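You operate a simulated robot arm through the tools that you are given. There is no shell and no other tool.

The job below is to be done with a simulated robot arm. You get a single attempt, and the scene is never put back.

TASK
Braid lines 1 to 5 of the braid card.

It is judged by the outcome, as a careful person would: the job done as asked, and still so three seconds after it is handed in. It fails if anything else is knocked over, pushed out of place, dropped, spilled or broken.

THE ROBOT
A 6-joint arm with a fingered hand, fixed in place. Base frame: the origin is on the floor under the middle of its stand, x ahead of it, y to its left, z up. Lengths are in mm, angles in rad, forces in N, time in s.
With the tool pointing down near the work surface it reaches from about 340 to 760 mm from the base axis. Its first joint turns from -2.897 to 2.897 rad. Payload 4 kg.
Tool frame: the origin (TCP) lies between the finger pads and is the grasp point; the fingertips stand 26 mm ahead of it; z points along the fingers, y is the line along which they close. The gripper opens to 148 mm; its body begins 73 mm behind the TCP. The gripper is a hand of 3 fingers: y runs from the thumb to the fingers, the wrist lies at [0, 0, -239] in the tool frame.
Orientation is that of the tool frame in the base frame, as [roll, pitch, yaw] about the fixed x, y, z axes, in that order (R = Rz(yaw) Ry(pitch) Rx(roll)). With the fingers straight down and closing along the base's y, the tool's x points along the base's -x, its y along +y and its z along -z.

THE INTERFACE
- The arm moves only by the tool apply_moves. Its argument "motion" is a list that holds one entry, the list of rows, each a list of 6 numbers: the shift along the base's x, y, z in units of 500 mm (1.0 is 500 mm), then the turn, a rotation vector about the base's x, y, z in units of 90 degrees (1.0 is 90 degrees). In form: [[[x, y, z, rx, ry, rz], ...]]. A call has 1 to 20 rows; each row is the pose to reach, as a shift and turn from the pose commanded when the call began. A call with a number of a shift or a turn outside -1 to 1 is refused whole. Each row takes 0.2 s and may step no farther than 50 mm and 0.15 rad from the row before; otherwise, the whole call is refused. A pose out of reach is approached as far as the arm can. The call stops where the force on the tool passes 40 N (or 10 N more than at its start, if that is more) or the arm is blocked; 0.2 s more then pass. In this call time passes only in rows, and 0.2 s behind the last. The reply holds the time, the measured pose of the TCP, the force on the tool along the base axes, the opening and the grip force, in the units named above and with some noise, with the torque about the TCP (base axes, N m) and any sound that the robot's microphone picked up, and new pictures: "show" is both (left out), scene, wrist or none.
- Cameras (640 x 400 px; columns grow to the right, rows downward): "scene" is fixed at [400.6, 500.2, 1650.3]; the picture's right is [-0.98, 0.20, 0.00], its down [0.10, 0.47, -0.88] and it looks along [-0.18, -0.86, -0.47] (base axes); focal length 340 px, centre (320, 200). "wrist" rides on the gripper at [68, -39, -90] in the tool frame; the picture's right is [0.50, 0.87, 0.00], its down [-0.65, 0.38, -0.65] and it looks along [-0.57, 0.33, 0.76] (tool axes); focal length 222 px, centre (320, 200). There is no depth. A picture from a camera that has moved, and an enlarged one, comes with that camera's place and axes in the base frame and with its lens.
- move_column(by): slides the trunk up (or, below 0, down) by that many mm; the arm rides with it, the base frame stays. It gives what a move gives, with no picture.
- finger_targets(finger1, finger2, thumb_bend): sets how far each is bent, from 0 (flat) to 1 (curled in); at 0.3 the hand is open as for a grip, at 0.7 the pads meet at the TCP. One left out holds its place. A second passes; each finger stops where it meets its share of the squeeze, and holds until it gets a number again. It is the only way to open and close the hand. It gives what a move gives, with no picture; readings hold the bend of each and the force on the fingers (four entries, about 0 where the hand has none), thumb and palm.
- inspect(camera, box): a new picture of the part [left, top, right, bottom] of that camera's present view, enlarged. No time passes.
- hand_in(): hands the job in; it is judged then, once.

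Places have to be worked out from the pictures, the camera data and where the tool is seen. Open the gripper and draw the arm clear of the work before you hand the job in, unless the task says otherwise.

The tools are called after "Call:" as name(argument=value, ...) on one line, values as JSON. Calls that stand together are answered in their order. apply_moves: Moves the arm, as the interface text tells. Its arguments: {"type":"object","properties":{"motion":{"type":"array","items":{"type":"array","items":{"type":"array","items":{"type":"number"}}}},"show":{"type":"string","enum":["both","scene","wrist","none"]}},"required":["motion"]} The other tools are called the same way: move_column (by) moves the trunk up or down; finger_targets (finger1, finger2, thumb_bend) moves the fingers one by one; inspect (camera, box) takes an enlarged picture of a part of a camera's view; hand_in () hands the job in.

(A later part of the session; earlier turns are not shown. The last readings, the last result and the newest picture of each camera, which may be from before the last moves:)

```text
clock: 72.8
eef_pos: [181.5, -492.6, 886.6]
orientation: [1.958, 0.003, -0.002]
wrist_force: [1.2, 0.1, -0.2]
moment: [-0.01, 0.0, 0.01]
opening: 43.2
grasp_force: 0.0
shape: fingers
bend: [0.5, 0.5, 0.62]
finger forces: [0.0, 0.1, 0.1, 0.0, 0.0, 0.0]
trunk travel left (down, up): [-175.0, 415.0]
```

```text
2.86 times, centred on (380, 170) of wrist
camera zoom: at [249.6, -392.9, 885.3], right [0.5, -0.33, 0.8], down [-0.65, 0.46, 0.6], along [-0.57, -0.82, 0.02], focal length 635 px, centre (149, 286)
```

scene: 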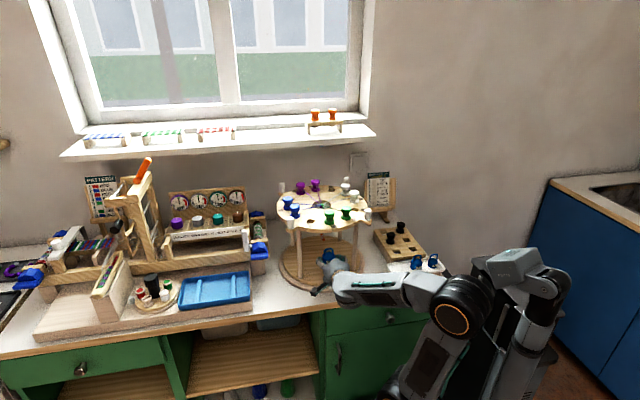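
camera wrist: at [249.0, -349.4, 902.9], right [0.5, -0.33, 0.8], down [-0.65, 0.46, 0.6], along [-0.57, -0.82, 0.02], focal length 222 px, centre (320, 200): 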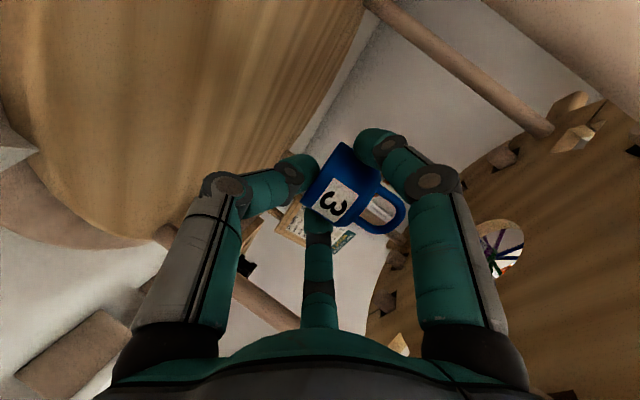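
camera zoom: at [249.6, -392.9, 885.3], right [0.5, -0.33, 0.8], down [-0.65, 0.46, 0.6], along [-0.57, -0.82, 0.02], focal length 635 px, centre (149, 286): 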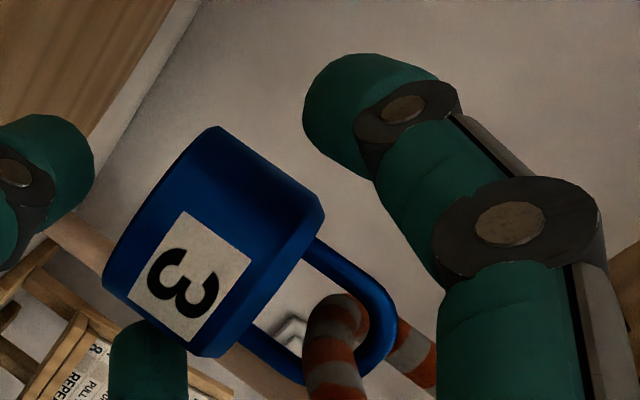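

Weight 3 hangs freely on the hook. I back the hand straight out toward the front.

Call:
apply_moves(motion=[[[0, 0.03, 0, 0, 0, 0], [0, 0.07, 0.004, 0, 0, 0], [0, 0.12, 0.008, 0, 0, 0], [0, 0.17, 0.012, 0, 0, 0], [0, 0.21, 0.016, 0, 0, 0]]], show="both")

Call:
inspect(camera="scene", box=[290, 200, 360, 280])

Call:
inspect(camera="wrist", box=[260, 80, 460, 240])

```text
clock: 74.0
eef_pos: [181.6, -384.7, 896.0]
orientation: [1.955, 0.001, -0.002]
wrist_force: [0.1, 0.1, 0.2]
moment: [0.01, 0.0, 0.04]
opening: 43.4
grasp_force: 0.1
shape: fingers
bend: [0.5, 0.5, 0.62]
finger forces: [0.0, 0.0, 0.0, 0.1, 0.1, 0.0]
trunk travel left (down, up): [-175.0, 415.0]
camera wrist: at [249.2, -287.2, 892.8], right [0.5, -0.33, 0.8], down [-0.65, 0.46, 0.6], along [-0.57, -0.82, 0.02], focal length 222 px, centre (320, 200)
```

scene: 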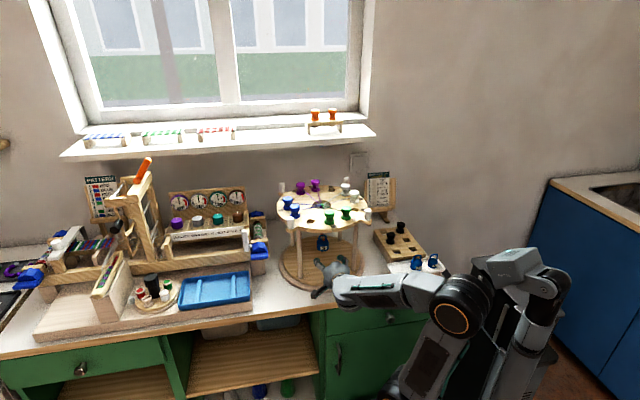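
wrist: 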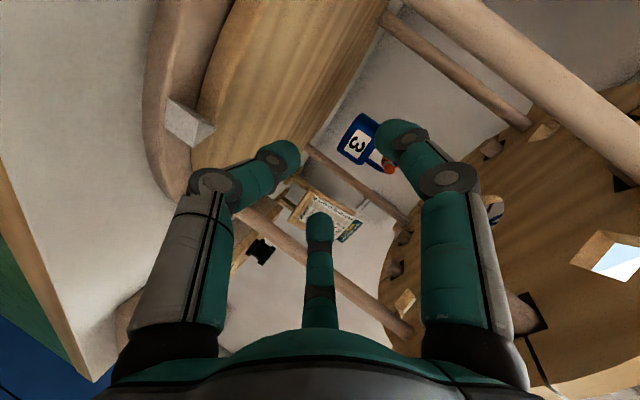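

```text
5.00 times, centred on (325, 240) of scene
camera zoom: at [400.6, 500.2, 1650.3], right [-0.98, 0.2, 0.0], down [0.1, 0.47, -0.88], along [-0.18, -0.86, -0.47], focal length 1698 px, centre (295, 0)
```

zoom: 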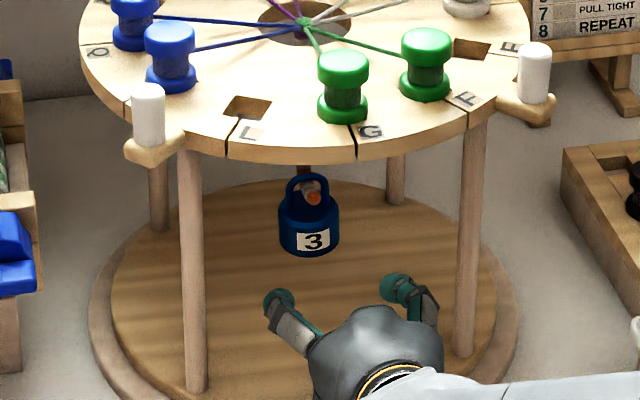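

```text
2.50 times, centred on (360, 160) of wrist
camera zoom: at [249.2, -287.2, 892.8], right [0.5, -0.33, 0.8], down [-0.65, 0.46, 0.6], along [-0.57, -0.82, 0.02], focal length 555 px, centre (220, 300)
```

zoom: 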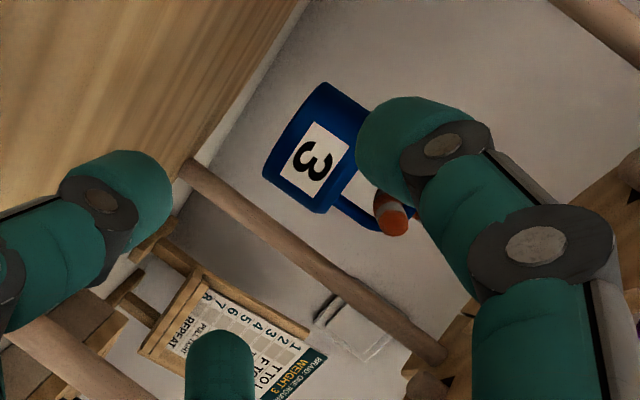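

Weight 3 is hung as the card demands. Now I bring the hand back to vertical in front of the stand and then raise the trunk for the bobbin work.

Call:
apply_moves(motion=[[[0, 0.024, 0.008, 0.07, 0, 0], [0, 0.05, 0.018, 0.16, 0, 0], [0, 0.076, 0.03, 0.25, 0, 0], [0, 0.1, 0.042, 0.34, 0, 0], [0, 0.12, 0.054, 0.43, 0, 0], [0, 0.135, 0.066, 0.52, 0, 0], [0, 0.145, 0.078, 0.6, 0, 0], [0, 0.155, 0.086, 0.68, 0, 0], [0, 0.16, 0.09, 0.7546, 0, 0]]], show="scene")

```text
clock: 76.0
eef_pos: [181.0, -306.5, 940.9]
orientation: [-3.141, 0.001, -0.001]
wrist_force: [0.2, -0.2, -0.5]
moment: [-0.02, -0.05, -0.01]
opening: 43.4
grasp_force: 0.1
shape: fingers
bend: [0.5, 0.5, 0.62]
finger forces: [0.1, 0.0, 0.0, 0.0, 0.0, 0.0]
trunk travel left (down, up): [-175.0, 415.0]
```

scene: 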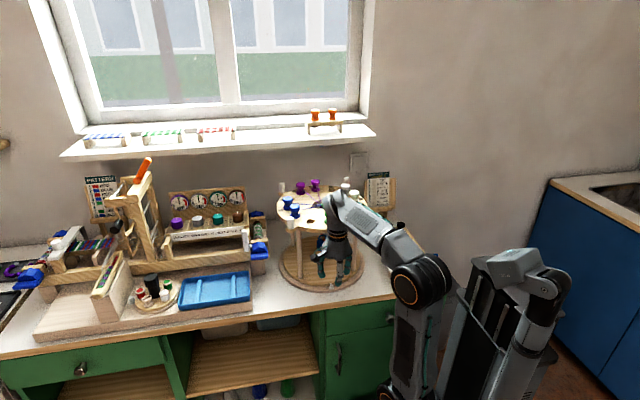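

The hand is vertical and clear. I raise the trunk by 300 mm.

Call:
move_column(by=300)

Call:
finger_targets(finger1=0.45, finger2=0.45, thumb_bend=0.45)

```text
clock: 79.0
eef_pos: [181.1, -306.7, 1241.1]
orientation: [3.141, 0.001, 0.0]
wrist_force: [0.6, -0.3, 0.1]
moment: [0.0, -0.01, 0.01]
opening: 43.5
grasp_force: 0.0
shape: fingers
bend: [0.5, 0.5, 0.62]
finger forces: [0.0, 0.1, 0.0, 0.1, 0.0, 0.0]
trunk travel left (down, up): [-475.0, 115.0]
```

```text
clock: 80.0
eef_pos: [182.1, -305.9, 1239.6]
orientation: [-3.141, 0.002, -0.001]
wrist_force: [1.1, -0.3, 0.2]
moment: [0.01, -0.01, -0.02]
opening: 78.1
grasp_force: 0.0
shape: fingers
bend: [0.45, 0.45, 0.45]
finger forces: [0.1, 0.0, 0.0, 0.1, 0.0, 0.0]
trunk travel left (down, up): [-475.0, 115.0]
```

Now line 1: purple bobbin T (at 300°, about [237, -640]) to L. I raise the trunk a little more for reach, then move the hand above T with the wrist turned -90°.

Call:
move_column(by=80)

Call:
apply_moves(motion=[[[0.01, -0.04, -0.02, 0, 0, -0.08], [0.02, -0.09, -0.04, 0, 0, -0.16], [0.03, -0.15, -0.06, 0, 0, -0.24], [0.04, -0.21, -0.08, 0, 0, -0.32], [0.05, -0.27, -0.1, 0, 0, -0.4], [0.06, -0.33, -0.12, 0, 0, -0.48], [0.07, -0.39, -0.14, 0, 0, -0.56], [0.08, -0.45, -0.16, 0, 0, -0.64], [0.09, -0.51, -0.18, 0, 0, -0.72], [0.1, -0.57, -0.2, 0, 0, -0.8], [0.108, -0.62, -0.22, 0, 0, -0.88], [0.112, -0.655, -0.23, 0, 0, -0.95], [0.112, -0.668, -0.23, 0, 0, -1.0]]], show="both")

```text
clock: 81.2
eef_pos: [181.4, -306.5, 1319.5]
orientation: [-3.14, 0.002, 0.001]
wrist_force: [-0.3, -0.3, 0.0]
moment: [0.02, -0.01, 0.02]
opening: 78.2
grasp_force: 0.1
shape: fingers
bend: [0.45, 0.45, 0.45]
finger forces: [0.0, 0.0, 0.0, 0.0, 0.0, 0.0]
trunk travel left (down, up): [-555.0, 35.0]
```

```text
clock: 84.0
eef_pos: [243.0, -589.0, 1213.6]
orientation: [-3.138, -0.003, -1.573]
wrist_force: [-0.2, 1.1, 0.0]
moment: [-0.06, -0.03, 0.01]
opening: 78.4
grasp_force: 0.2
shape: fingers
bend: [0.45, 0.45, 0.45]
finger forces: [0.0, 0.0, 0.0, 0.0, 0.0, 0.0]
out of reach, approached as far as the arm can: row 11, 12, 13
trunk travel left (down, up): [-555.0, 35.0]
camera wrist: at [282.2, -656.7, 1305.2], right [-0.87, -0.5, 0.0], down [-0.38, 0.66, 0.65], along [-0.32, 0.56, -0.76], focal length 222 px, centre (320, 200)
```

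scene: 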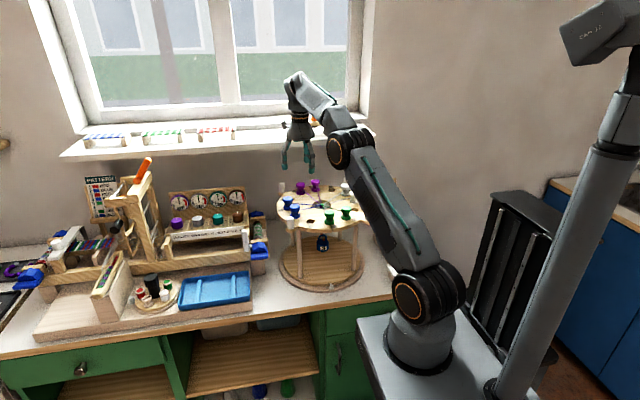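
wrist: 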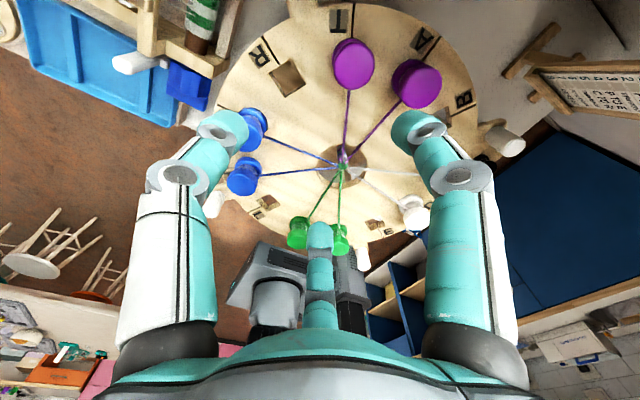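

At this height T is just out of reach, so I'll approach lower and with the trunk at its top. First I zoom on T to measure it.

Call:
inspect(camera="wrist", box=[300, 0, 460, 120])

Call:
inspect(camera="scene", box=[270, 170, 340, 225])

Call:
move_column(by=35)

```text
3.33 times, centred on (380, 60) of wrist
camera zoom: at [282.2, -656.7, 1305.2], right [-0.87, -0.5, 0.0], down [-0.38, 0.66, 0.65], along [-0.32, 0.56, -0.76], focal length 740 px, centre (120, 667)
```

zoom: 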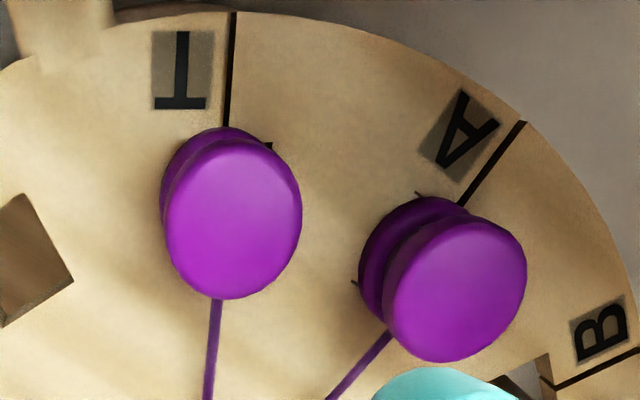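

```text
7.27 times, centred on (305, 198) of scene
camera zoom: at [400.6, 500.2, 1650.3], right [-0.98, 0.2, 0.0], down [0.1, 0.47, -0.88], along [-0.18, -0.86, -0.47], focal length 2470 px, centre (429, 218)
```

zoom: 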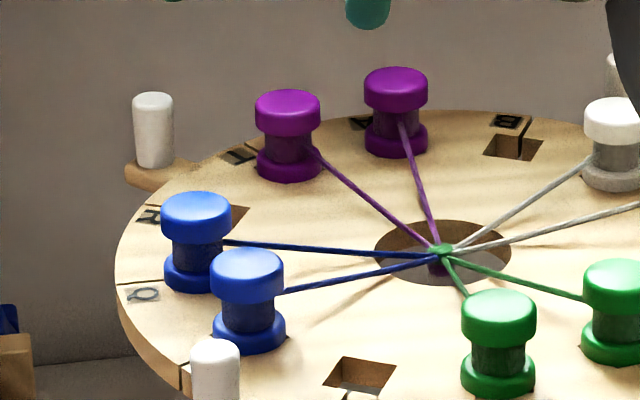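

```text
clock: 84.8
eef_pos: [244.7, -593.5, 1246.0]
orientation: [-3.14, 0.0, -1.57]
wrist_force: [-0.4, 0.1, -0.6]
moment: [-0.05, -0.02, 0.01]
opening: 78.4
grasp_force: 0.1
shape: fingers
bend: [0.45, 0.45, 0.45]
finger forces: [0.0, 0.1, 0.0, 0.1, 0.0, 0.1]
trunk travel left (down, up): [-590.0, 0.0]
```

The two views agree on: disk centre [180, -536], bobbin circle 120 mm, disk top z≈1060, bobbin heads 1085–1098. I set the digits to a narrow gap and move above T at [240, -640].

Call:
finger_targets(finger1=0.55, finger2=0.55, thumb_bend=0.55)

Call:
apply_moves(motion=[[[-0.004, -0.006, -0.05, 0, 0, 0], [-0.007, -0.013, -0.11, 0, 0, 0], [-0.009, -0.013, -0.15, 0, 0, 0], [-0.009, -0.045, -0.185, 0, 0, 0], [-0.009, -0.075, -0.205, 0, 0, 0], [-0.009, -0.094, -0.21, 0, 0, 0]]], show="both")

Call:
inspect(camera="wrist", box=[230, 60, 410, 220])

Call:
inspect(camera="scene", box=[270, 160, 340, 225])

```text
clock: 85.8
eef_pos: [246.6, -591.8, 1246.6]
orientation: [-3.14, 0.001, -1.57]
wrist_force: [-0.5, 0.0, -0.2]
moment: [-0.04, 0.01, 0.01]
opening: 46.1
grasp_force: 0.1
shape: fingers
bend: [0.55, 0.55, 0.55]
finger forces: [0.0, 0.0, 0.0, 0.0, 0.0, 0.0]
trunk travel left (down, up): [-590.0, 0.0]
```

```text
clock: 87.2
eef_pos: [241.0, -636.4, 1145.1]
orientation: [-3.139, -0.001, -1.569]
wrist_force: [-2.3, 17.0, 4.8]
moment: [-1.9, -0.39, 0.52]
opening: 46.4
grasp_force: 0.0
shape: fingers
bend: [0.55, 0.55, 0.55]
finger forces: [0.0, 0.0, 0.1, 0.1, 0.0, 0.1]
trunk travel left (down, up): [-590.0, 0.0]
camera wrist: at [280.3, -703.9, 1235.3], right [-0.86, -0.5, 0.0], down [-0.38, 0.66, 0.65], along [-0.33, 0.56, -0.76], focal length 222 px, centre (320, 200)
```

scene: 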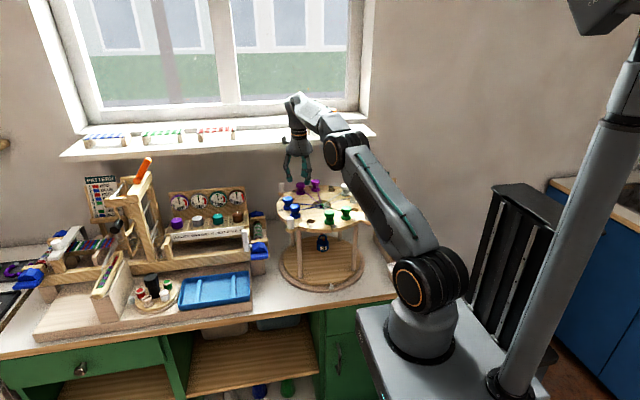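
wrist: 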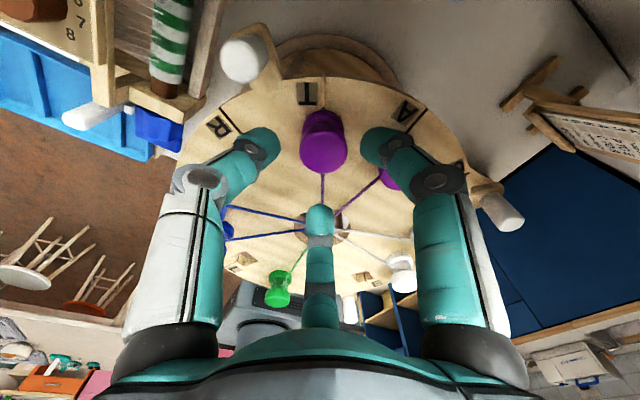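

```text
2.50 times, centred on (320, 140) of wrist
camera zoom: at [280.3, -703.9, 1235.3], right [-0.86, -0.5, 0.0], down [-0.38, 0.66, 0.65], along [-0.33, 0.56, -0.76], focal length 555 px, centre (320, 350)
```

zoom: 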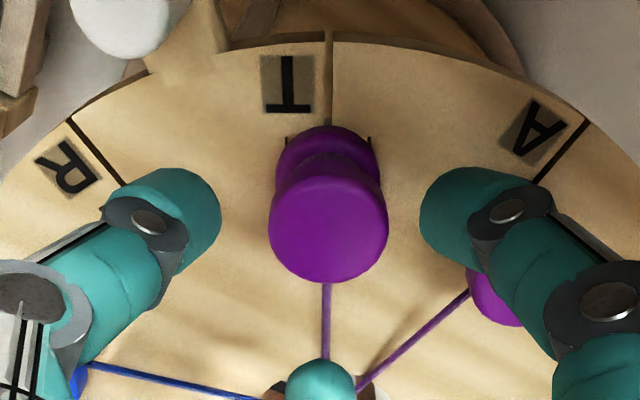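

```text
6.15 times, centred on (305, 192) of scene
camera zoom: at [400.6, 500.2, 1650.3], right [-0.98, 0.2, 0.0], down [0.1, 0.47, -0.88], along [-0.18, -0.86, -0.47], focal length 2090 px, centre (412, 246)
```

zoom: 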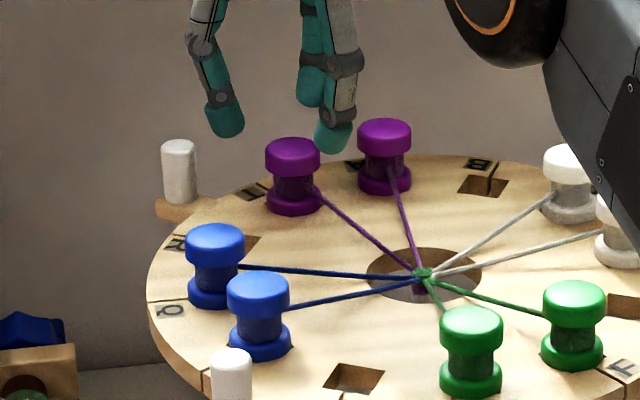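

There is a 17 N push along y: the wrist camera on the outer side is touching the window shelf edge. I back off inward immediately and check that nothing on the shelf moved.

Call:
apply_moves(motion=[[[0, 0.03, 0.004, 0, 0, 0], [0, 0.07, 0.03, 0, 0, 0], [0, 0.11, 0.08, 0, 0, 0]]], show="both")

Call:
inspect(camera="scene", box=[60, 90, 390, 170])

```text
clock: 88.0
eef_pos: [241.9, -584.6, 1183.9]
orientation: [-3.139, 0.0, -1.569]
wrist_force: [0.1, 0.0, -0.1]
moment: [-0.05, 0.0, 0.01]
opening: 46.2
grasp_force: 0.1
shape: fingers
bend: [0.55, 0.55, 0.55]
finger forces: [0.0, 0.1, 0.0, 0.0, 0.0, 0.0]
trunk travel left (down, up): [-590.0, 0.0]
camera wrist: at [281.7, -652.2, 1273.3], right [-0.87, -0.5, 0.0], down [-0.38, 0.65, 0.65], along [-0.33, 0.57, -0.76], focal length 222 px, centre (320, 200)
```

scene: 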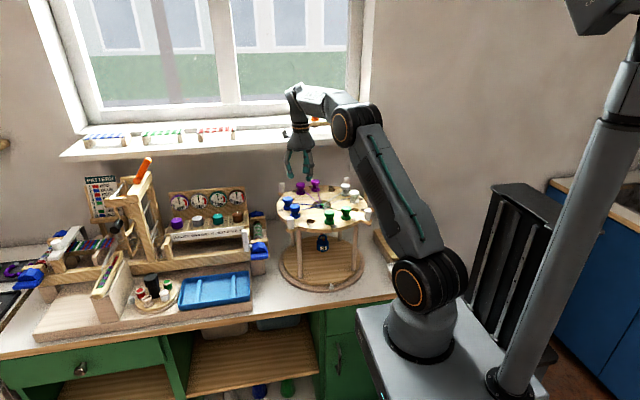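
wrist: 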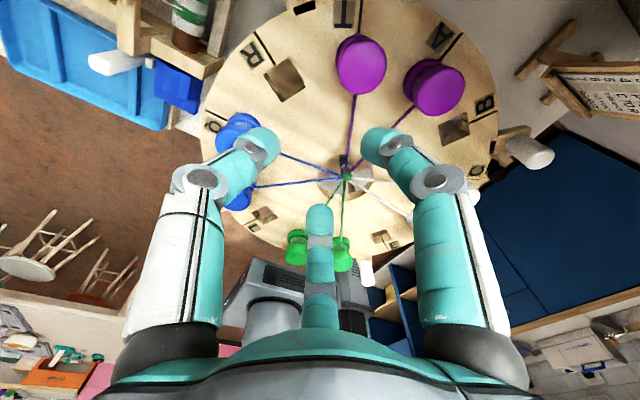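

```text
1.94 times, centred on (225, 130) of scene
camera zoom: at [400.6, 500.2, 1650.3], right [-0.98, 0.2, 0.0], down [0.1, 0.47, -0.88], along [-0.18, -0.86, -0.47], focal length 659 px, centre (504, 336)
```

zoom: 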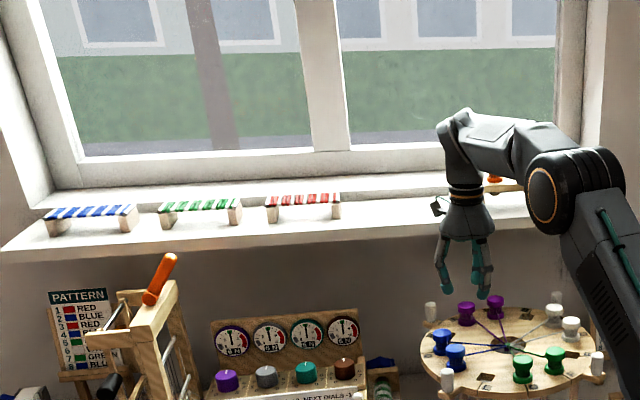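

Nothing was disturbed; the shelf edge is fixed. I turn the wrist +120° so the camera sits on the inner side, keeping an equivalent digit arrangement around T.

Call:
apply_moves(motion=[[[0, 0, 0, 0, 0, 0.085], [0, 0, 0, 0, 0, 0.17], [0, 0, 0, 0, 0, 0.255], [0, 0, 0, 0, 0, 0.34], [0, 0, 0, 0, 0, 0.425], [0, 0, 0, 0, 0, 0.51], [0, 0, 0, 0, 0, 0.59], [0, 0, 0, 0, 0, 0.6667]]], show="none")

Call:
apply_moves(motion=[[[0, 0, 0, 0, 0, 0.085], [0, 0, 0, 0, 0, 0.17], [0, 0, 0, 0, 0, 0.255], [0, 0, 0, 0, 0, 0.34], [0, 0, 0, 0, 0, 0.425], [0, 0, 0, 0, 0, 0.51], [0, 0, 0, 0, 0, 0.59], [0, 0, 0, 0, 0, 0.6667]]], show="both")

```text
clock: 89.8
eef_pos: [241.5, -583.6, 1183.2]
orientation: [-3.139, 0.0, -0.52]
wrist_force: [-0.7, -0.3, 0.0]
moment: [-0.01, 0.01, 0.05]
opening: 46.5
grasp_force: 0.0
shape: fingers
bend: [0.55, 0.55, 0.55]
finger forces: [0.0, 0.0, 0.1, 0.0, 0.0, 0.0]
trunk travel left (down, up): [-590.0, 0.0]
```

```text
clock: 91.6
eef_pos: [240.4, -583.9, 1182.6]
orientation: [-3.141, -0.001, 0.528]
wrist_force: [0.3, -1.3, -0.4]
moment: [-0.01, 0.0, 0.0]
opening: 46.4
grasp_force: 0.0
shape: fingers
bend: [0.55, 0.55, 0.55]
finger forces: [0.1, 0.0, 0.0, 0.0, 0.0, 0.0]
trunk travel left (down, up): [-590.0, 0.0]
camera wrist: at [280.3, -516.9, 1272.6], right [0.87, -0.5, 0.0], down [-0.38, -0.66, 0.65], along [-0.33, -0.57, -0.76], focal length 222 px, centre (320, 200)
```

scene: 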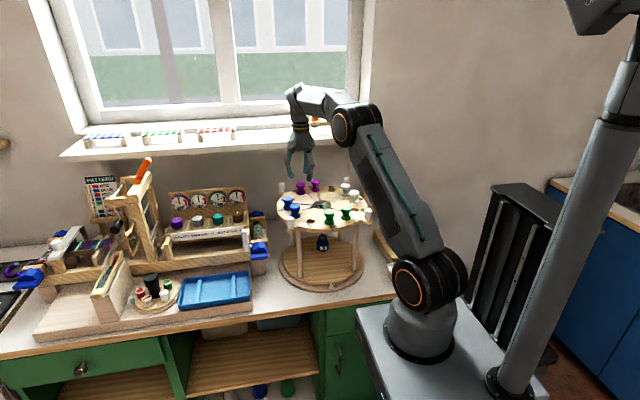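
wrist: 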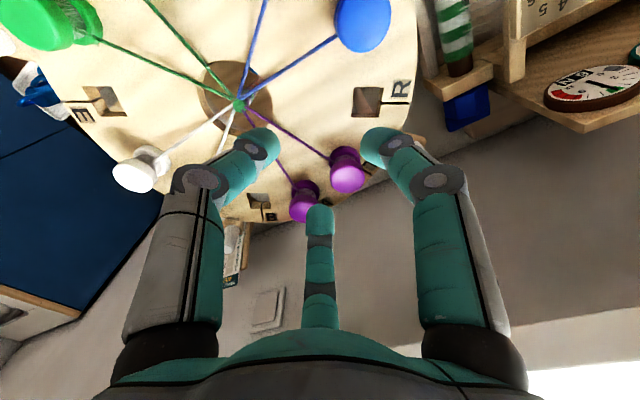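

Now the camera is on the inner side. I move above T at height 1142 and zoom in to check centring.

Call:
apply_moves(motion=[[[0, -0.03, -0.03, 0, 0, 0], [0, -0.07, -0.06, 0, 0, 0], [0, -0.1, -0.08, 0, 0, 0], [0, -0.112, -0.082, 0, 0, 0]]], show="none")

Call:
inspect(camera="wrist", box=[240, 80, 400, 220])

Call:
inspect(camera="scene", box=[270, 160, 340, 225])

```text
clock: 92.6
eef_pos: [240.8, -641.1, 1142.0]
orientation: [-3.139, 0.0, 0.525]
wrist_force: [0.0, -0.9, 0.6]
moment: [0.03, 0.0, -0.01]
opening: 46.2
grasp_force: 0.0
shape: fingers
bend: [0.55, 0.55, 0.55]
finger forces: [0.1, 0.1, 0.1, 0.1, 0.0, 0.0]
trunk travel left (down, up): [-590.0, 0.0]
```

```text
2.86 times, centred on (320, 150) of wrist
camera zoom: at [280.1, -574.3, 1231.3], right [0.87, -0.5, 0.0], down [-0.38, -0.66, 0.65], along [-0.33, -0.57, -0.76], focal length 635 px, centre (320, 343)
```

zoom: 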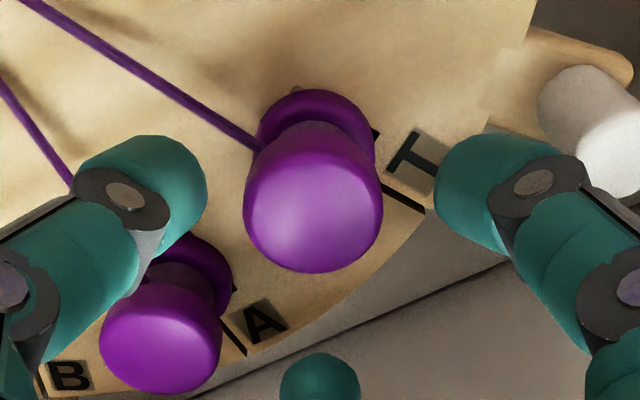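

```text
6.15 times, centred on (305, 192) of scene
camera zoom: at [400.6, 500.2, 1650.3], right [-0.98, 0.2, 0.0], down [0.1, 0.47, -0.88], along [-0.18, -0.86, -0.47], focal length 2090 px, centre (412, 246)
```

zoom: 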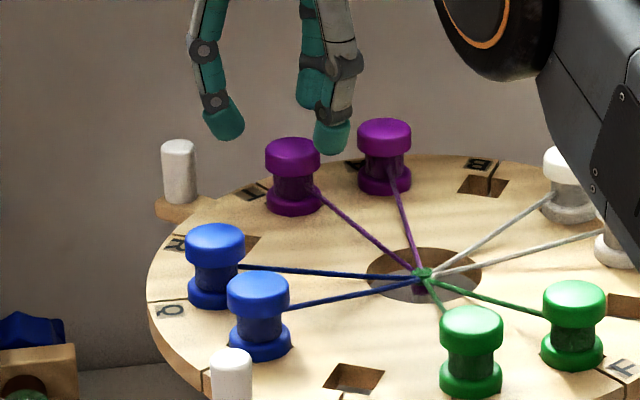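

T is centred under the hand within about 2 mm. I narrow the digits slightly (peg clearance) and descend to the bobbin's neck height.

Call:
finger_targets(finger1=0.575, finger2=0.575, thumb_bend=0.575)

Call:
apply_moves(motion=[[[0, 0.003, -0.03, 0, 0, 0], [0, 0.003, -0.06, 0, 0, 0], [0, 0.003, -0.082, 0, 0, 0]]], show="none")

Call:
inspect(camera="wrist", box=[240, 100, 400, 240])

Call:
inspect(camera="scene", box=[275, 165, 325, 215])

```text
clock: 93.6
eef_pos: [240.7, -641.2, 1141.4]
orientation: [-3.14, 0.0, 0.525]
wrist_force: [-0.1, 0.3, 0.1]
moment: [0.04, 0.01, 0.01]
opening: 39.9
grasp_force: 0.1
shape: fingers
bend: [0.57, 0.57, 0.57]
finger forces: [0.0, 0.1, 0.1, 0.0, 0.0, 0.0]
trunk travel left (down, up): [-590.0, 0.0]
```

```text
clock: 94.4
eef_pos: [239.9, -639.3, 1099.7]
orientation: [-3.141, 0.0, 0.527]
wrist_force: [-0.2, -0.1, 0.3]
moment: [-0.02, 0.01, 0.03]
opening: 39.7
grasp_force: 0.0
shape: fingers
bend: [0.57, 0.57, 0.57]
finger forces: [0.0, 0.1, 0.0, 0.0, 0.1, 0.0]
trunk travel left (down, up): [-590.0, 0.0]
```

```text
2.86 times, centred on (320, 170) of wrist
camera zoom: at [280.5, -571.9, 1190.5], right [0.87, -0.5, 0.0], down [-0.38, -0.66, 0.65], along [-0.33, -0.57, -0.76], focal length 635 px, centre (320, 286)
```

zoom: 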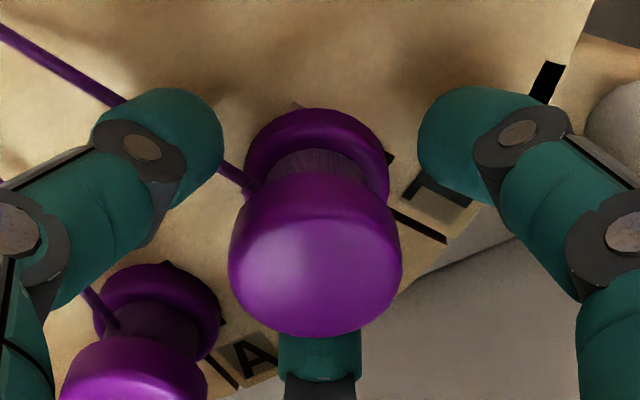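

```text
8.00 times, centred on (300, 190) of scene
camera zoom: at [400.6, 500.2, 1650.3], right [-0.98, 0.2, 0.0], down [0.1, 0.47, -0.88], along [-0.18, -0.86, -0.47], focal length 2717 px, centre (480, 280)
```

zoom: 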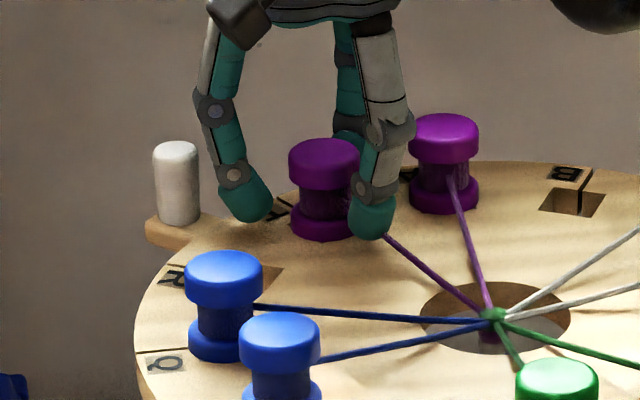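

Digits surround the bobbin well. I close them on the neck.

Call:
finger_targets(finger1=0.7, finger2=0.7, thumb_bend=0.7)

Call:
inspect(camera="wrist", box=[240, 100, 400, 240])

Call:
inspect(camera="scene", box=[275, 165, 325, 215])

```text
clock: 95.4
eef_pos: [240.7, -638.3, 1100.8]
orientation: [-3.14, -0.002, 0.525]
wrist_force: [-0.6, 0.4, 0.0]
moment: [-0.02, 0.02, 0.01]
opening: 13.7
grasp_force: 8.6
shape: fingers
bend: [0.64, 0.64, 0.67]
finger forces: [5.0, 5.7, 0.0, 0.1, 6.4, 0.1]
trunk travel left (down, up): [-590.0, 0.0]
```

```text
2.86 times, centred on (320, 170) of wrist
camera zoom: at [280.5, -571.9, 1190.6], right [0.87, -0.5, 0.0], down [-0.38, -0.66, 0.65], along [-0.33, -0.57, -0.76], focal length 635 px, centre (320, 286)
```

zoom: 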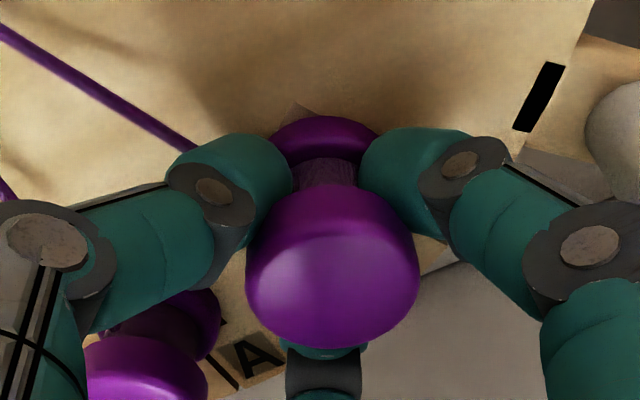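

```text
8.00 times, centred on (300, 190) of scene
camera zoom: at [400.6, 500.2, 1650.3], right [-0.98, 0.2, 0.0], down [0.1, 0.47, -0.88], along [-0.18, -0.86, -0.47], focal length 2717 px, centre (480, 280)
```

zoom: 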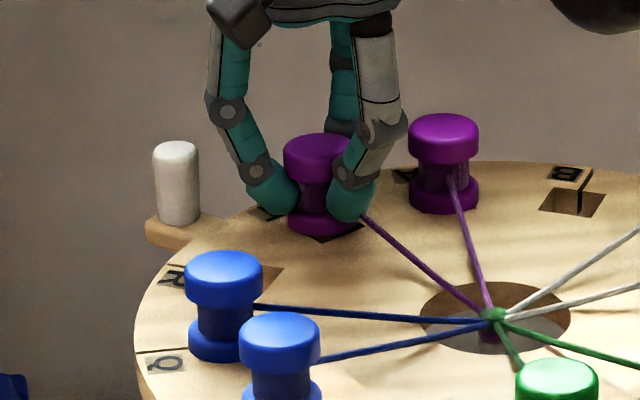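

The bobbin is gripped in its neck groove. I lift it slowly and look at its underside and the thread.

Call:
apply_moves(motion=[[[0, 0, 0.016, 0, 0, 0], [0, 0, 0.036, 0, 0, 0], [0, 0.004, 0.06, 0, 0, 0], [0, 0.008, 0.084, 0, 0, 0]]], show="none")

Call:
inspect(camera="scene", box=[275, 155, 335, 215])

Call:
inspect(camera="wrist", box=[240, 100, 400, 240])

```text
clock: 96.4
eef_pos: [241.1, -633.0, 1142.3]
orientation: [-3.138, -0.001, 0.525]
wrist_force: [0.1, 0.2, -0.6]
moment: [0.01, -0.04, 0.0]
opening: 14.1
grasp_force: 8.2
shape: fingers
bend: [0.64, 0.64, 0.67]
finger forces: [5.0, 5.7, 0.0, 0.1, 6.4, 0.0]
trunk travel left (down, up): [-590.0, 0.0]
```

```text
6.67 times, centred on (305, 185) of scene
camera zoom: at [400.6, 500.2, 1650.3], right [-0.98, 0.2, 0.0], down [0.1, 0.47, -0.88], along [-0.18, -0.86, -0.47], focal length 2264 px, centre (420, 300)
```

zoom: 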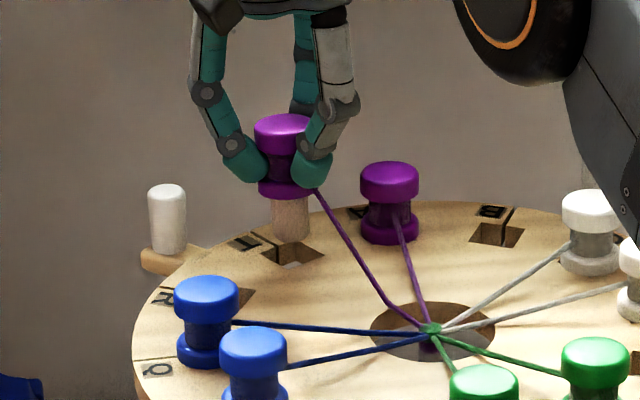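

```text
2.86 times, centred on (320, 170) of wrist
camera zoom: at [280.7, -566.7, 1232.3], right [0.87, -0.5, 0.0], down [-0.38, -0.66, 0.65], along [-0.33, -0.57, -0.76], focal length 635 px, centre (320, 286)
```

zoom: 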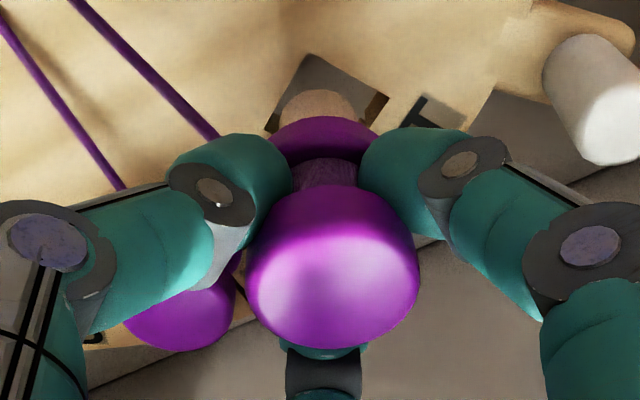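

There is a wooden peg under the bobbin. I zoom in to see whether it is round or square and how long it is.

Call:
inspect(camera="scene", box=[293, 175, 313, 200])

Call:
inspect(camera="wrist", box=[300, 110, 350, 150])

```text
16.00 times, centred on (303, 188) of scene
camera zoom: at [400.6, 500.2, 1650.3], right [-0.98, 0.2, 0.0], down [0.1, 0.47, -0.88], along [-0.18, -0.86, -0.47], focal length 5434 px, centre (592, 400)
```

zoom: 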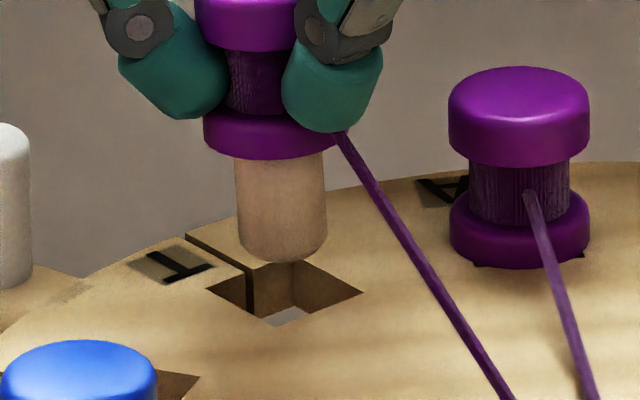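

```text
10.00 times, centred on (325, 130) of wrist
camera zoom: at [280.7, -566.7, 1232.3], right [0.87, -0.5, 0.0], down [-0.38, -0.66, 0.65], along [-0.33, -0.57, -0.76], focal length 2221 px, centre (270, 900)
```

zoom: 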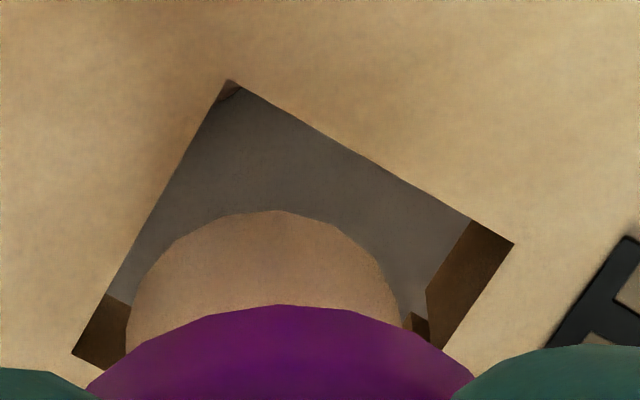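

The peg is round (≈21 mm) in a ~27 mm square hole, so orientation is free. I carry the bobbin inward, around over the blue threads on the left side, and out above L.

Call:
apply_moves(motion=[[[-0.031, 0.045, 0.02, 0, 0, 0], [-0.062, 0.09, 0.036, 0, 0, 0], [-0.018, 0.134, 0.036, 0, 0, 0], [-0.002, 0.194, 0.036, 0, 0, 0], [-0.018, 0.254, 0.036, 0, 0, 0], [-0.062, 0.298, 0.036, 0, 0, 0], [-0.032, 0.35, 0.036, 0, 0, 0], [-0.002, 0.402, 0.036, 0, 0, 0]]], show="both")

Call:
inspect(camera="scene", box=[270, 160, 370, 240])

Call:
inspect(camera="wrist", box=[240, 60, 400, 200])

```text
clock: 98.2
eef_pos: [238.6, -433.3, 1160.5]
orientation: [-3.14, 0.0, 0.527]
wrist_force: [0.2, -0.3, -1.2]
moment: [-0.02, 0.04, 0.03]
opening: 13.5
grasp_force: 8.8
shape: fingers
bend: [0.65, 0.64, 0.67]
finger forces: [4.9, 5.6, 0.0, 0.0, 6.2, 0.0]
trunk travel left (down, up): [-590.0, 0.0]
camera wrist: at [279.7, -365.9, 1250.9], right [0.87, -0.5, 0.0], down [-0.38, -0.66, 0.65], along [-0.33, -0.57, -0.76], focal length 222 px, centre (320, 200)
```

scene: 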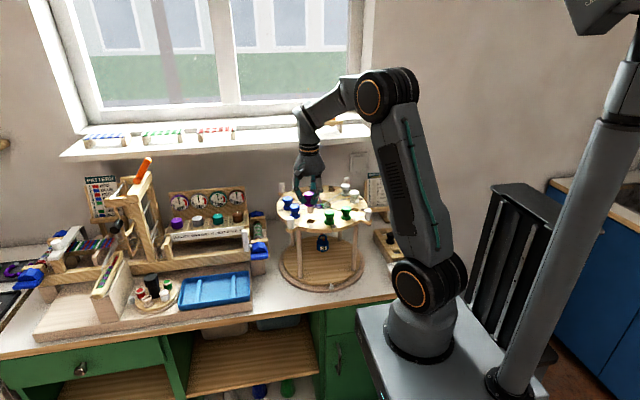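
wrist: 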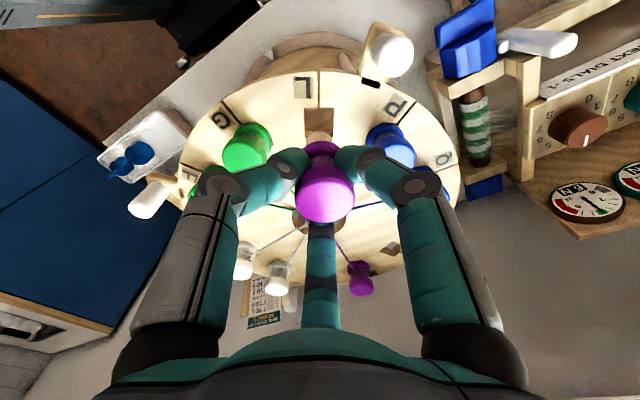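

```text
5.00 times, centred on (320, 200) of scene
camera zoom: at [400.6, 500.2, 1650.3], right [-0.98, 0.2, 0.0], down [0.1, 0.47, -0.88], along [-0.18, -0.86, -0.47], focal length 1698 px, centre (320, 200)
```

zoom: 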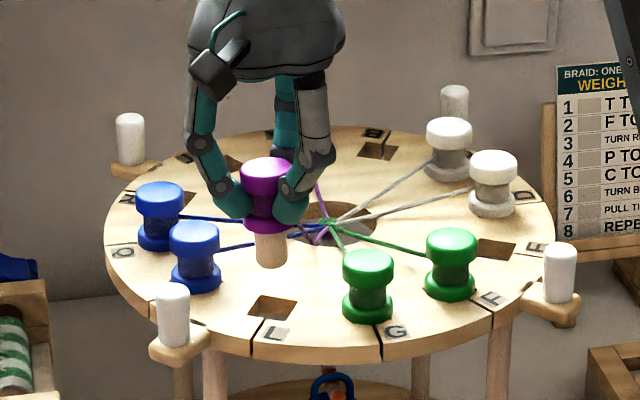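

```text
2.86 times, centred on (320, 130) of wrist
camera zoom: at [279.7, -365.9, 1250.9], right [0.87, -0.5, 0.0], down [-0.38, -0.66, 0.65], along [-0.33, -0.57, -0.76], focal length 635 px, centre (320, 400)
```

zoom: 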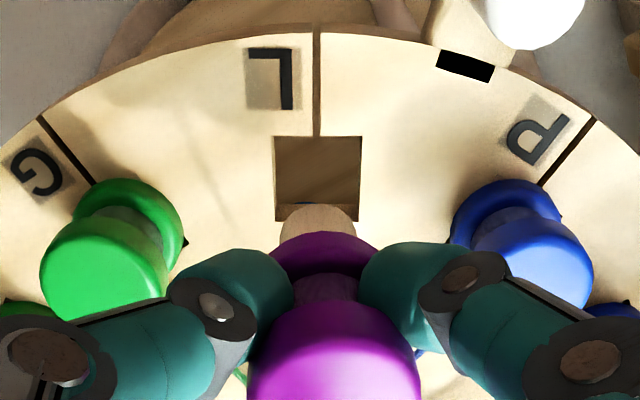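

The bobbin hangs above L; the peg needs to go about 4 mm further outward to centre on the hole. I correct this and lower until the peg tip is just at the hole, then check.

Call:
apply_moves(motion=[[[0.004, 0.0066, 0, 0, 0, 0], [0.004, 0.0066, -0.03, 0, 0, 0], [0.004, 0.0066, -0.06, 0, 0, 0]]], show="none")

Call:
inspect(camera="scene", box=[285, 185, 335, 235])

Call:
inspect(camera="wrist", box=[280, 90, 360, 160])

```text
clock: 99.0
eef_pos: [242.6, -431.5, 1131.1]
orientation: [-3.14, -0.001, 0.526]
wrist_force: [-0.6, -0.6, -0.4]
moment: [0.0, 0.02, 0.01]
opening: 13.7
grasp_force: 8.1
shape: fingers
bend: [0.65, 0.64, 0.67]
finger forces: [5.1, 5.6, 0.1, 0.0, 6.2, 0.0]
trunk travel left (down, up): [-590.0, 0.0]
```

```text
8.00 times, centred on (310, 210) of scene
camera zoom: at [400.6, 500.2, 1650.3], right [-0.98, 0.2, 0.0], down [0.1, 0.47, -0.88], along [-0.18, -0.86, -0.47], focal length 2717 px, centre (400, 120)
```

zoom: 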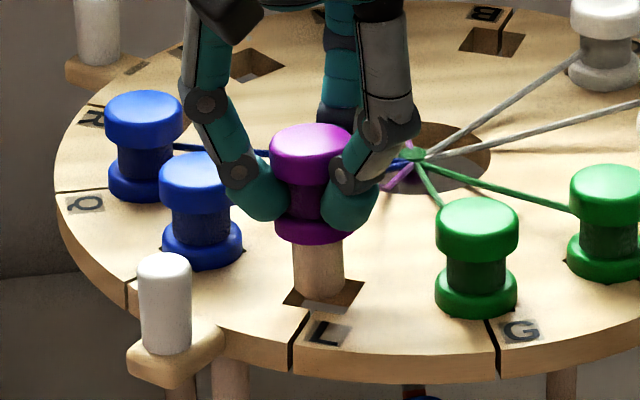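

```text
5.71 times, centred on (320, 125) of wrist
camera zoom: at [282.0, -363.5, 1220.2], right [0.87, -0.5, 0.0], down [-0.38, -0.66, 0.65], along [-0.33, -0.57, -0.76], focal length 1269 px, centre (320, 629)
```

zoom: 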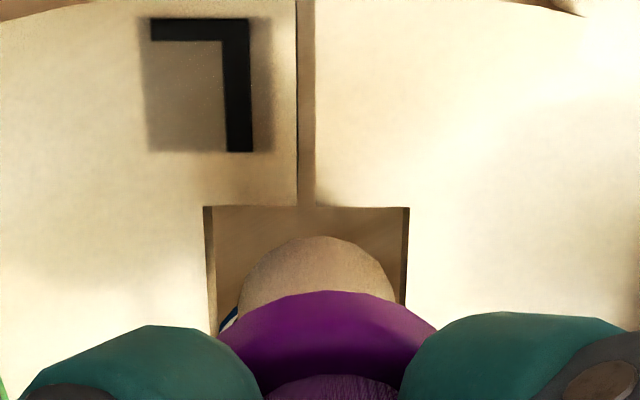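

The peg tip is over the hole, about 1.4 mm off sideways. I correct and lower it into the hole.

Call:
apply_moves(motion=[[[-0.0024, 0.0012, 0, 0, 0, 0], [-0.0024, 0.0012, -0.02, 0, 0, 0], [-0.0024, 0.0012, -0.04, 0, 0, 0], [-0.0024, 0.0012, -0.054, 0, 0, 0]]], show="none")

Call:
inspect(camera="scene", box=[285, 185, 335, 235])

Call:
inspect(camera="wrist", box=[270, 90, 370, 180])

```text
clock: 100.0
eef_pos: [239.9, -430.0, 1103.3]
orientation: [-3.139, 0.001, 0.525]
wrist_force: [-0.1, 0.0, -1.4]
moment: [-0.01, -0.03, 0.02]
opening: 13.7
grasp_force: 8.3
shape: fingers
bend: [0.65, 0.64, 0.67]
finger forces: [5.0, 5.5, 0.0, 0.1, 6.2, 0.1]
trunk travel left (down, up): [-590.0, 0.0]
```

```text
8.00 times, centred on (310, 210) of scene
camera zoom: at [400.6, 500.2, 1650.3], right [-0.98, 0.2, 0.0], down [0.1, 0.47, -0.88], along [-0.18, -0.86, -0.47], focal length 2717 px, centre (400, 120)
```

zoom: 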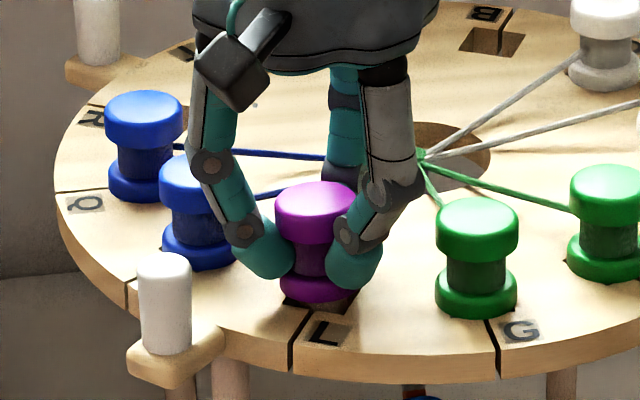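

```text
4.44 times, centred on (320, 135) of wrist
camera zoom: at [280.6, -362.6, 1193.5], right [0.87, -0.5, 0.0], down [-0.38, -0.66, 0.65], along [-0.33, -0.57, -0.76], focal length 987 px, centre (320, 489)
```

zoom: 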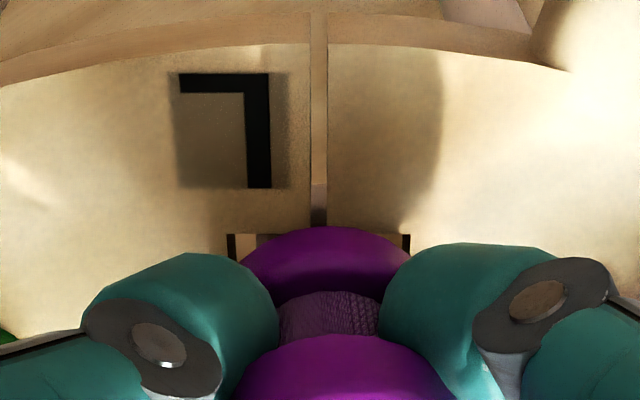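

The peg is in the hole and the base is nearly seated. I lower 2.5 mm more and release.

Call:
apply_moves(motion=[[[0, 0, -0.005, 0, 0, 0]]], show="none")

Call:
finger_targets(finger1=0.575, finger2=0.575, thumb_bend=0.575)

Call:
apply_moves(motion=[[[0, 0, 0.03, 0, 0, 0], [0, 0, 0.07, 0, 0, 0], [0, 0, 0.12, 0, 0, 0], [0, 0, 0.16, 0, 0, 0]]], show="both")

Call:
inspect(camera="scene", box=[270, 170, 380, 250])

```text
clock: 100.4
eef_pos: [239.7, -430.5, 1101.3]
orientation: [-3.139, 0.002, 0.525]
wrist_force: [0.4, -0.7, -0.6]
moment: [0.02, -0.01, 0.01]
opening: 13.9
grasp_force: 8.5
shape: fingers
bend: [0.65, 0.64, 0.67]
finger forces: [4.9, 5.5, 0.0, 0.0, 6.1, 0.1]
trunk travel left (down, up): [-590.0, 0.0]
```

```text
clock: 101.4
eef_pos: [240.6, -429.8, 1101.7]
orientation: [-3.138, -0.001, 0.524]
wrist_force: [-0.8, 0.1, -0.5]
moment: [0.02, 0.0, 0.02]
opening: 38.8
grasp_force: 0.1
shape: fingers
bend: [0.57, 0.57, 0.57]
finger forces: [0.0, 0.1, 0.0, 0.1, 0.1, 0.1]
trunk travel left (down, up): [-590.0, 0.0]
```

```text
clock: 102.4
eef_pos: [240.5, -430.6, 1182.5]
orientation: [-3.138, 0.0, 0.527]
wrist_force: [-0.2, -1.0, -0.2]
moment: [0.02, 0.01, 0.03]
opening: 38.7
grasp_force: 0.0
shape: fingers
bend: [0.57, 0.57, 0.57]
finger forces: [0.0, 0.0, 0.1, 0.0, 0.1, 0.1]
trunk travel left (down, up): [-590.0, 0.0]
camera wrist: at [279.8, -362.9, 1272.0], right [0.87, -0.5, 0.0], down [-0.38, -0.66, 0.65], along [-0.33, -0.57, -0.76], focal length 222 px, centre (320, 200)
```

scene: 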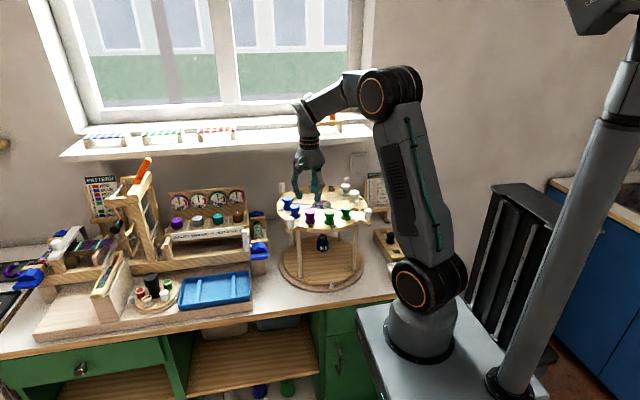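
wrist: 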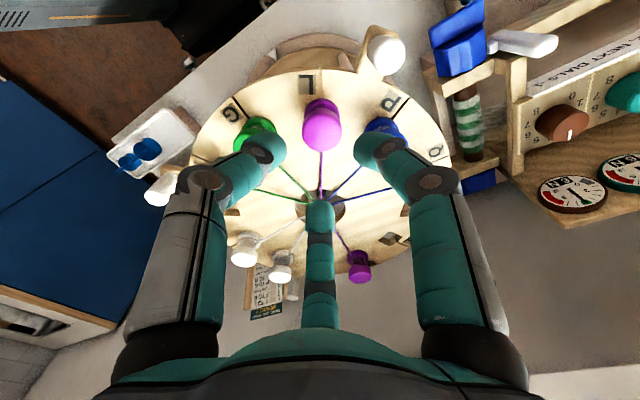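

```text
5.00 times, centred on (325, 210) of scene
camera zoom: at [400.6, 500.2, 1650.3], right [-0.98, 0.2, 0.0], down [0.1, 0.47, -0.88], along [-0.18, -0.86, -0.47], focal length 1698 px, centre (295, 150)
```

zoom: 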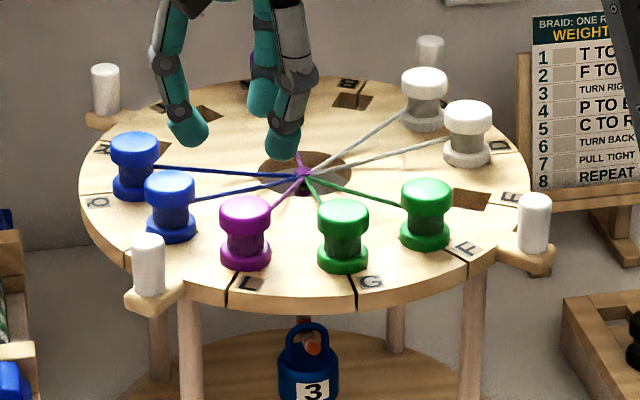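

Purple now sits in L: line 1 done. For line 2, I go over to green F (at 120°, about [120, -432]) turning the wrist by -60°.

Call:
apply_moves(motion=[[[-0.03, 0, 0, 0, 0, -0.0834], [-0.06, 0, 0, 0, 0, -0.1667], [-0.09, 0, 0, 0, 0, -0.25], [-0.12, 0, 0, 0, 0, -0.3334], [-0.15, -0.001, -0.02, 0, 0, -0.4167], [-0.18, -0.002, -0.04, 0, 0, -0.5], [-0.21, -0.003, -0.06, 0, 0, -0.5834], [-0.241, -0.003, -0.07, 0, 0, -0.6667]]], show="wrist")

Call:
inspect(camera="wrist", box=[240, 80, 400, 220])

```text
clock: 104.2
eef_pos: [120.7, -430.9, 1147.4]
orientation: [-3.14, 0.001, -0.525]
wrist_force: [-0.1, 0.1, -0.1]
moment: [0.0, 0.01, -0.01]
opening: 38.8
grasp_force: 0.1
shape: fingers
bend: [0.57, 0.57, 0.57]
finger forces: [0.0, 0.1, 0.0, 0.1, 0.0, 0.0]
trunk travel left (down, up): [-590.0, 0.0]
camera wrist: at [198.4, -431.3, 1236.4], right [0.0, -1.0, 0.0], down [-0.76, 0.0, 0.65], along [-0.65, 0.0, -0.76], focal length 222 px, centre (320, 200)
```

wrist: 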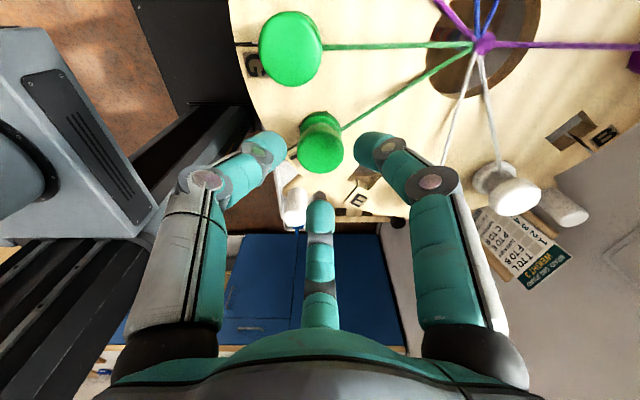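

```text
2.86 times, centred on (320, 150) of wrist
camera zoom: at [198.4, -431.3, 1236.4], right [0.0, -1.0, 0.0], down [-0.76, 0.0, 0.65], along [-0.65, 0.0, -0.76], focal length 635 px, centre (320, 343)
```

zoom: 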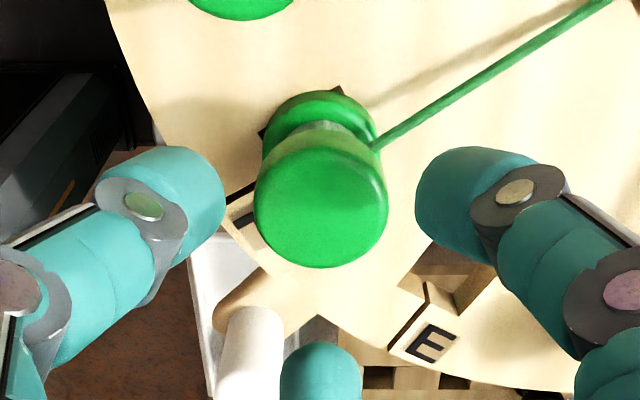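

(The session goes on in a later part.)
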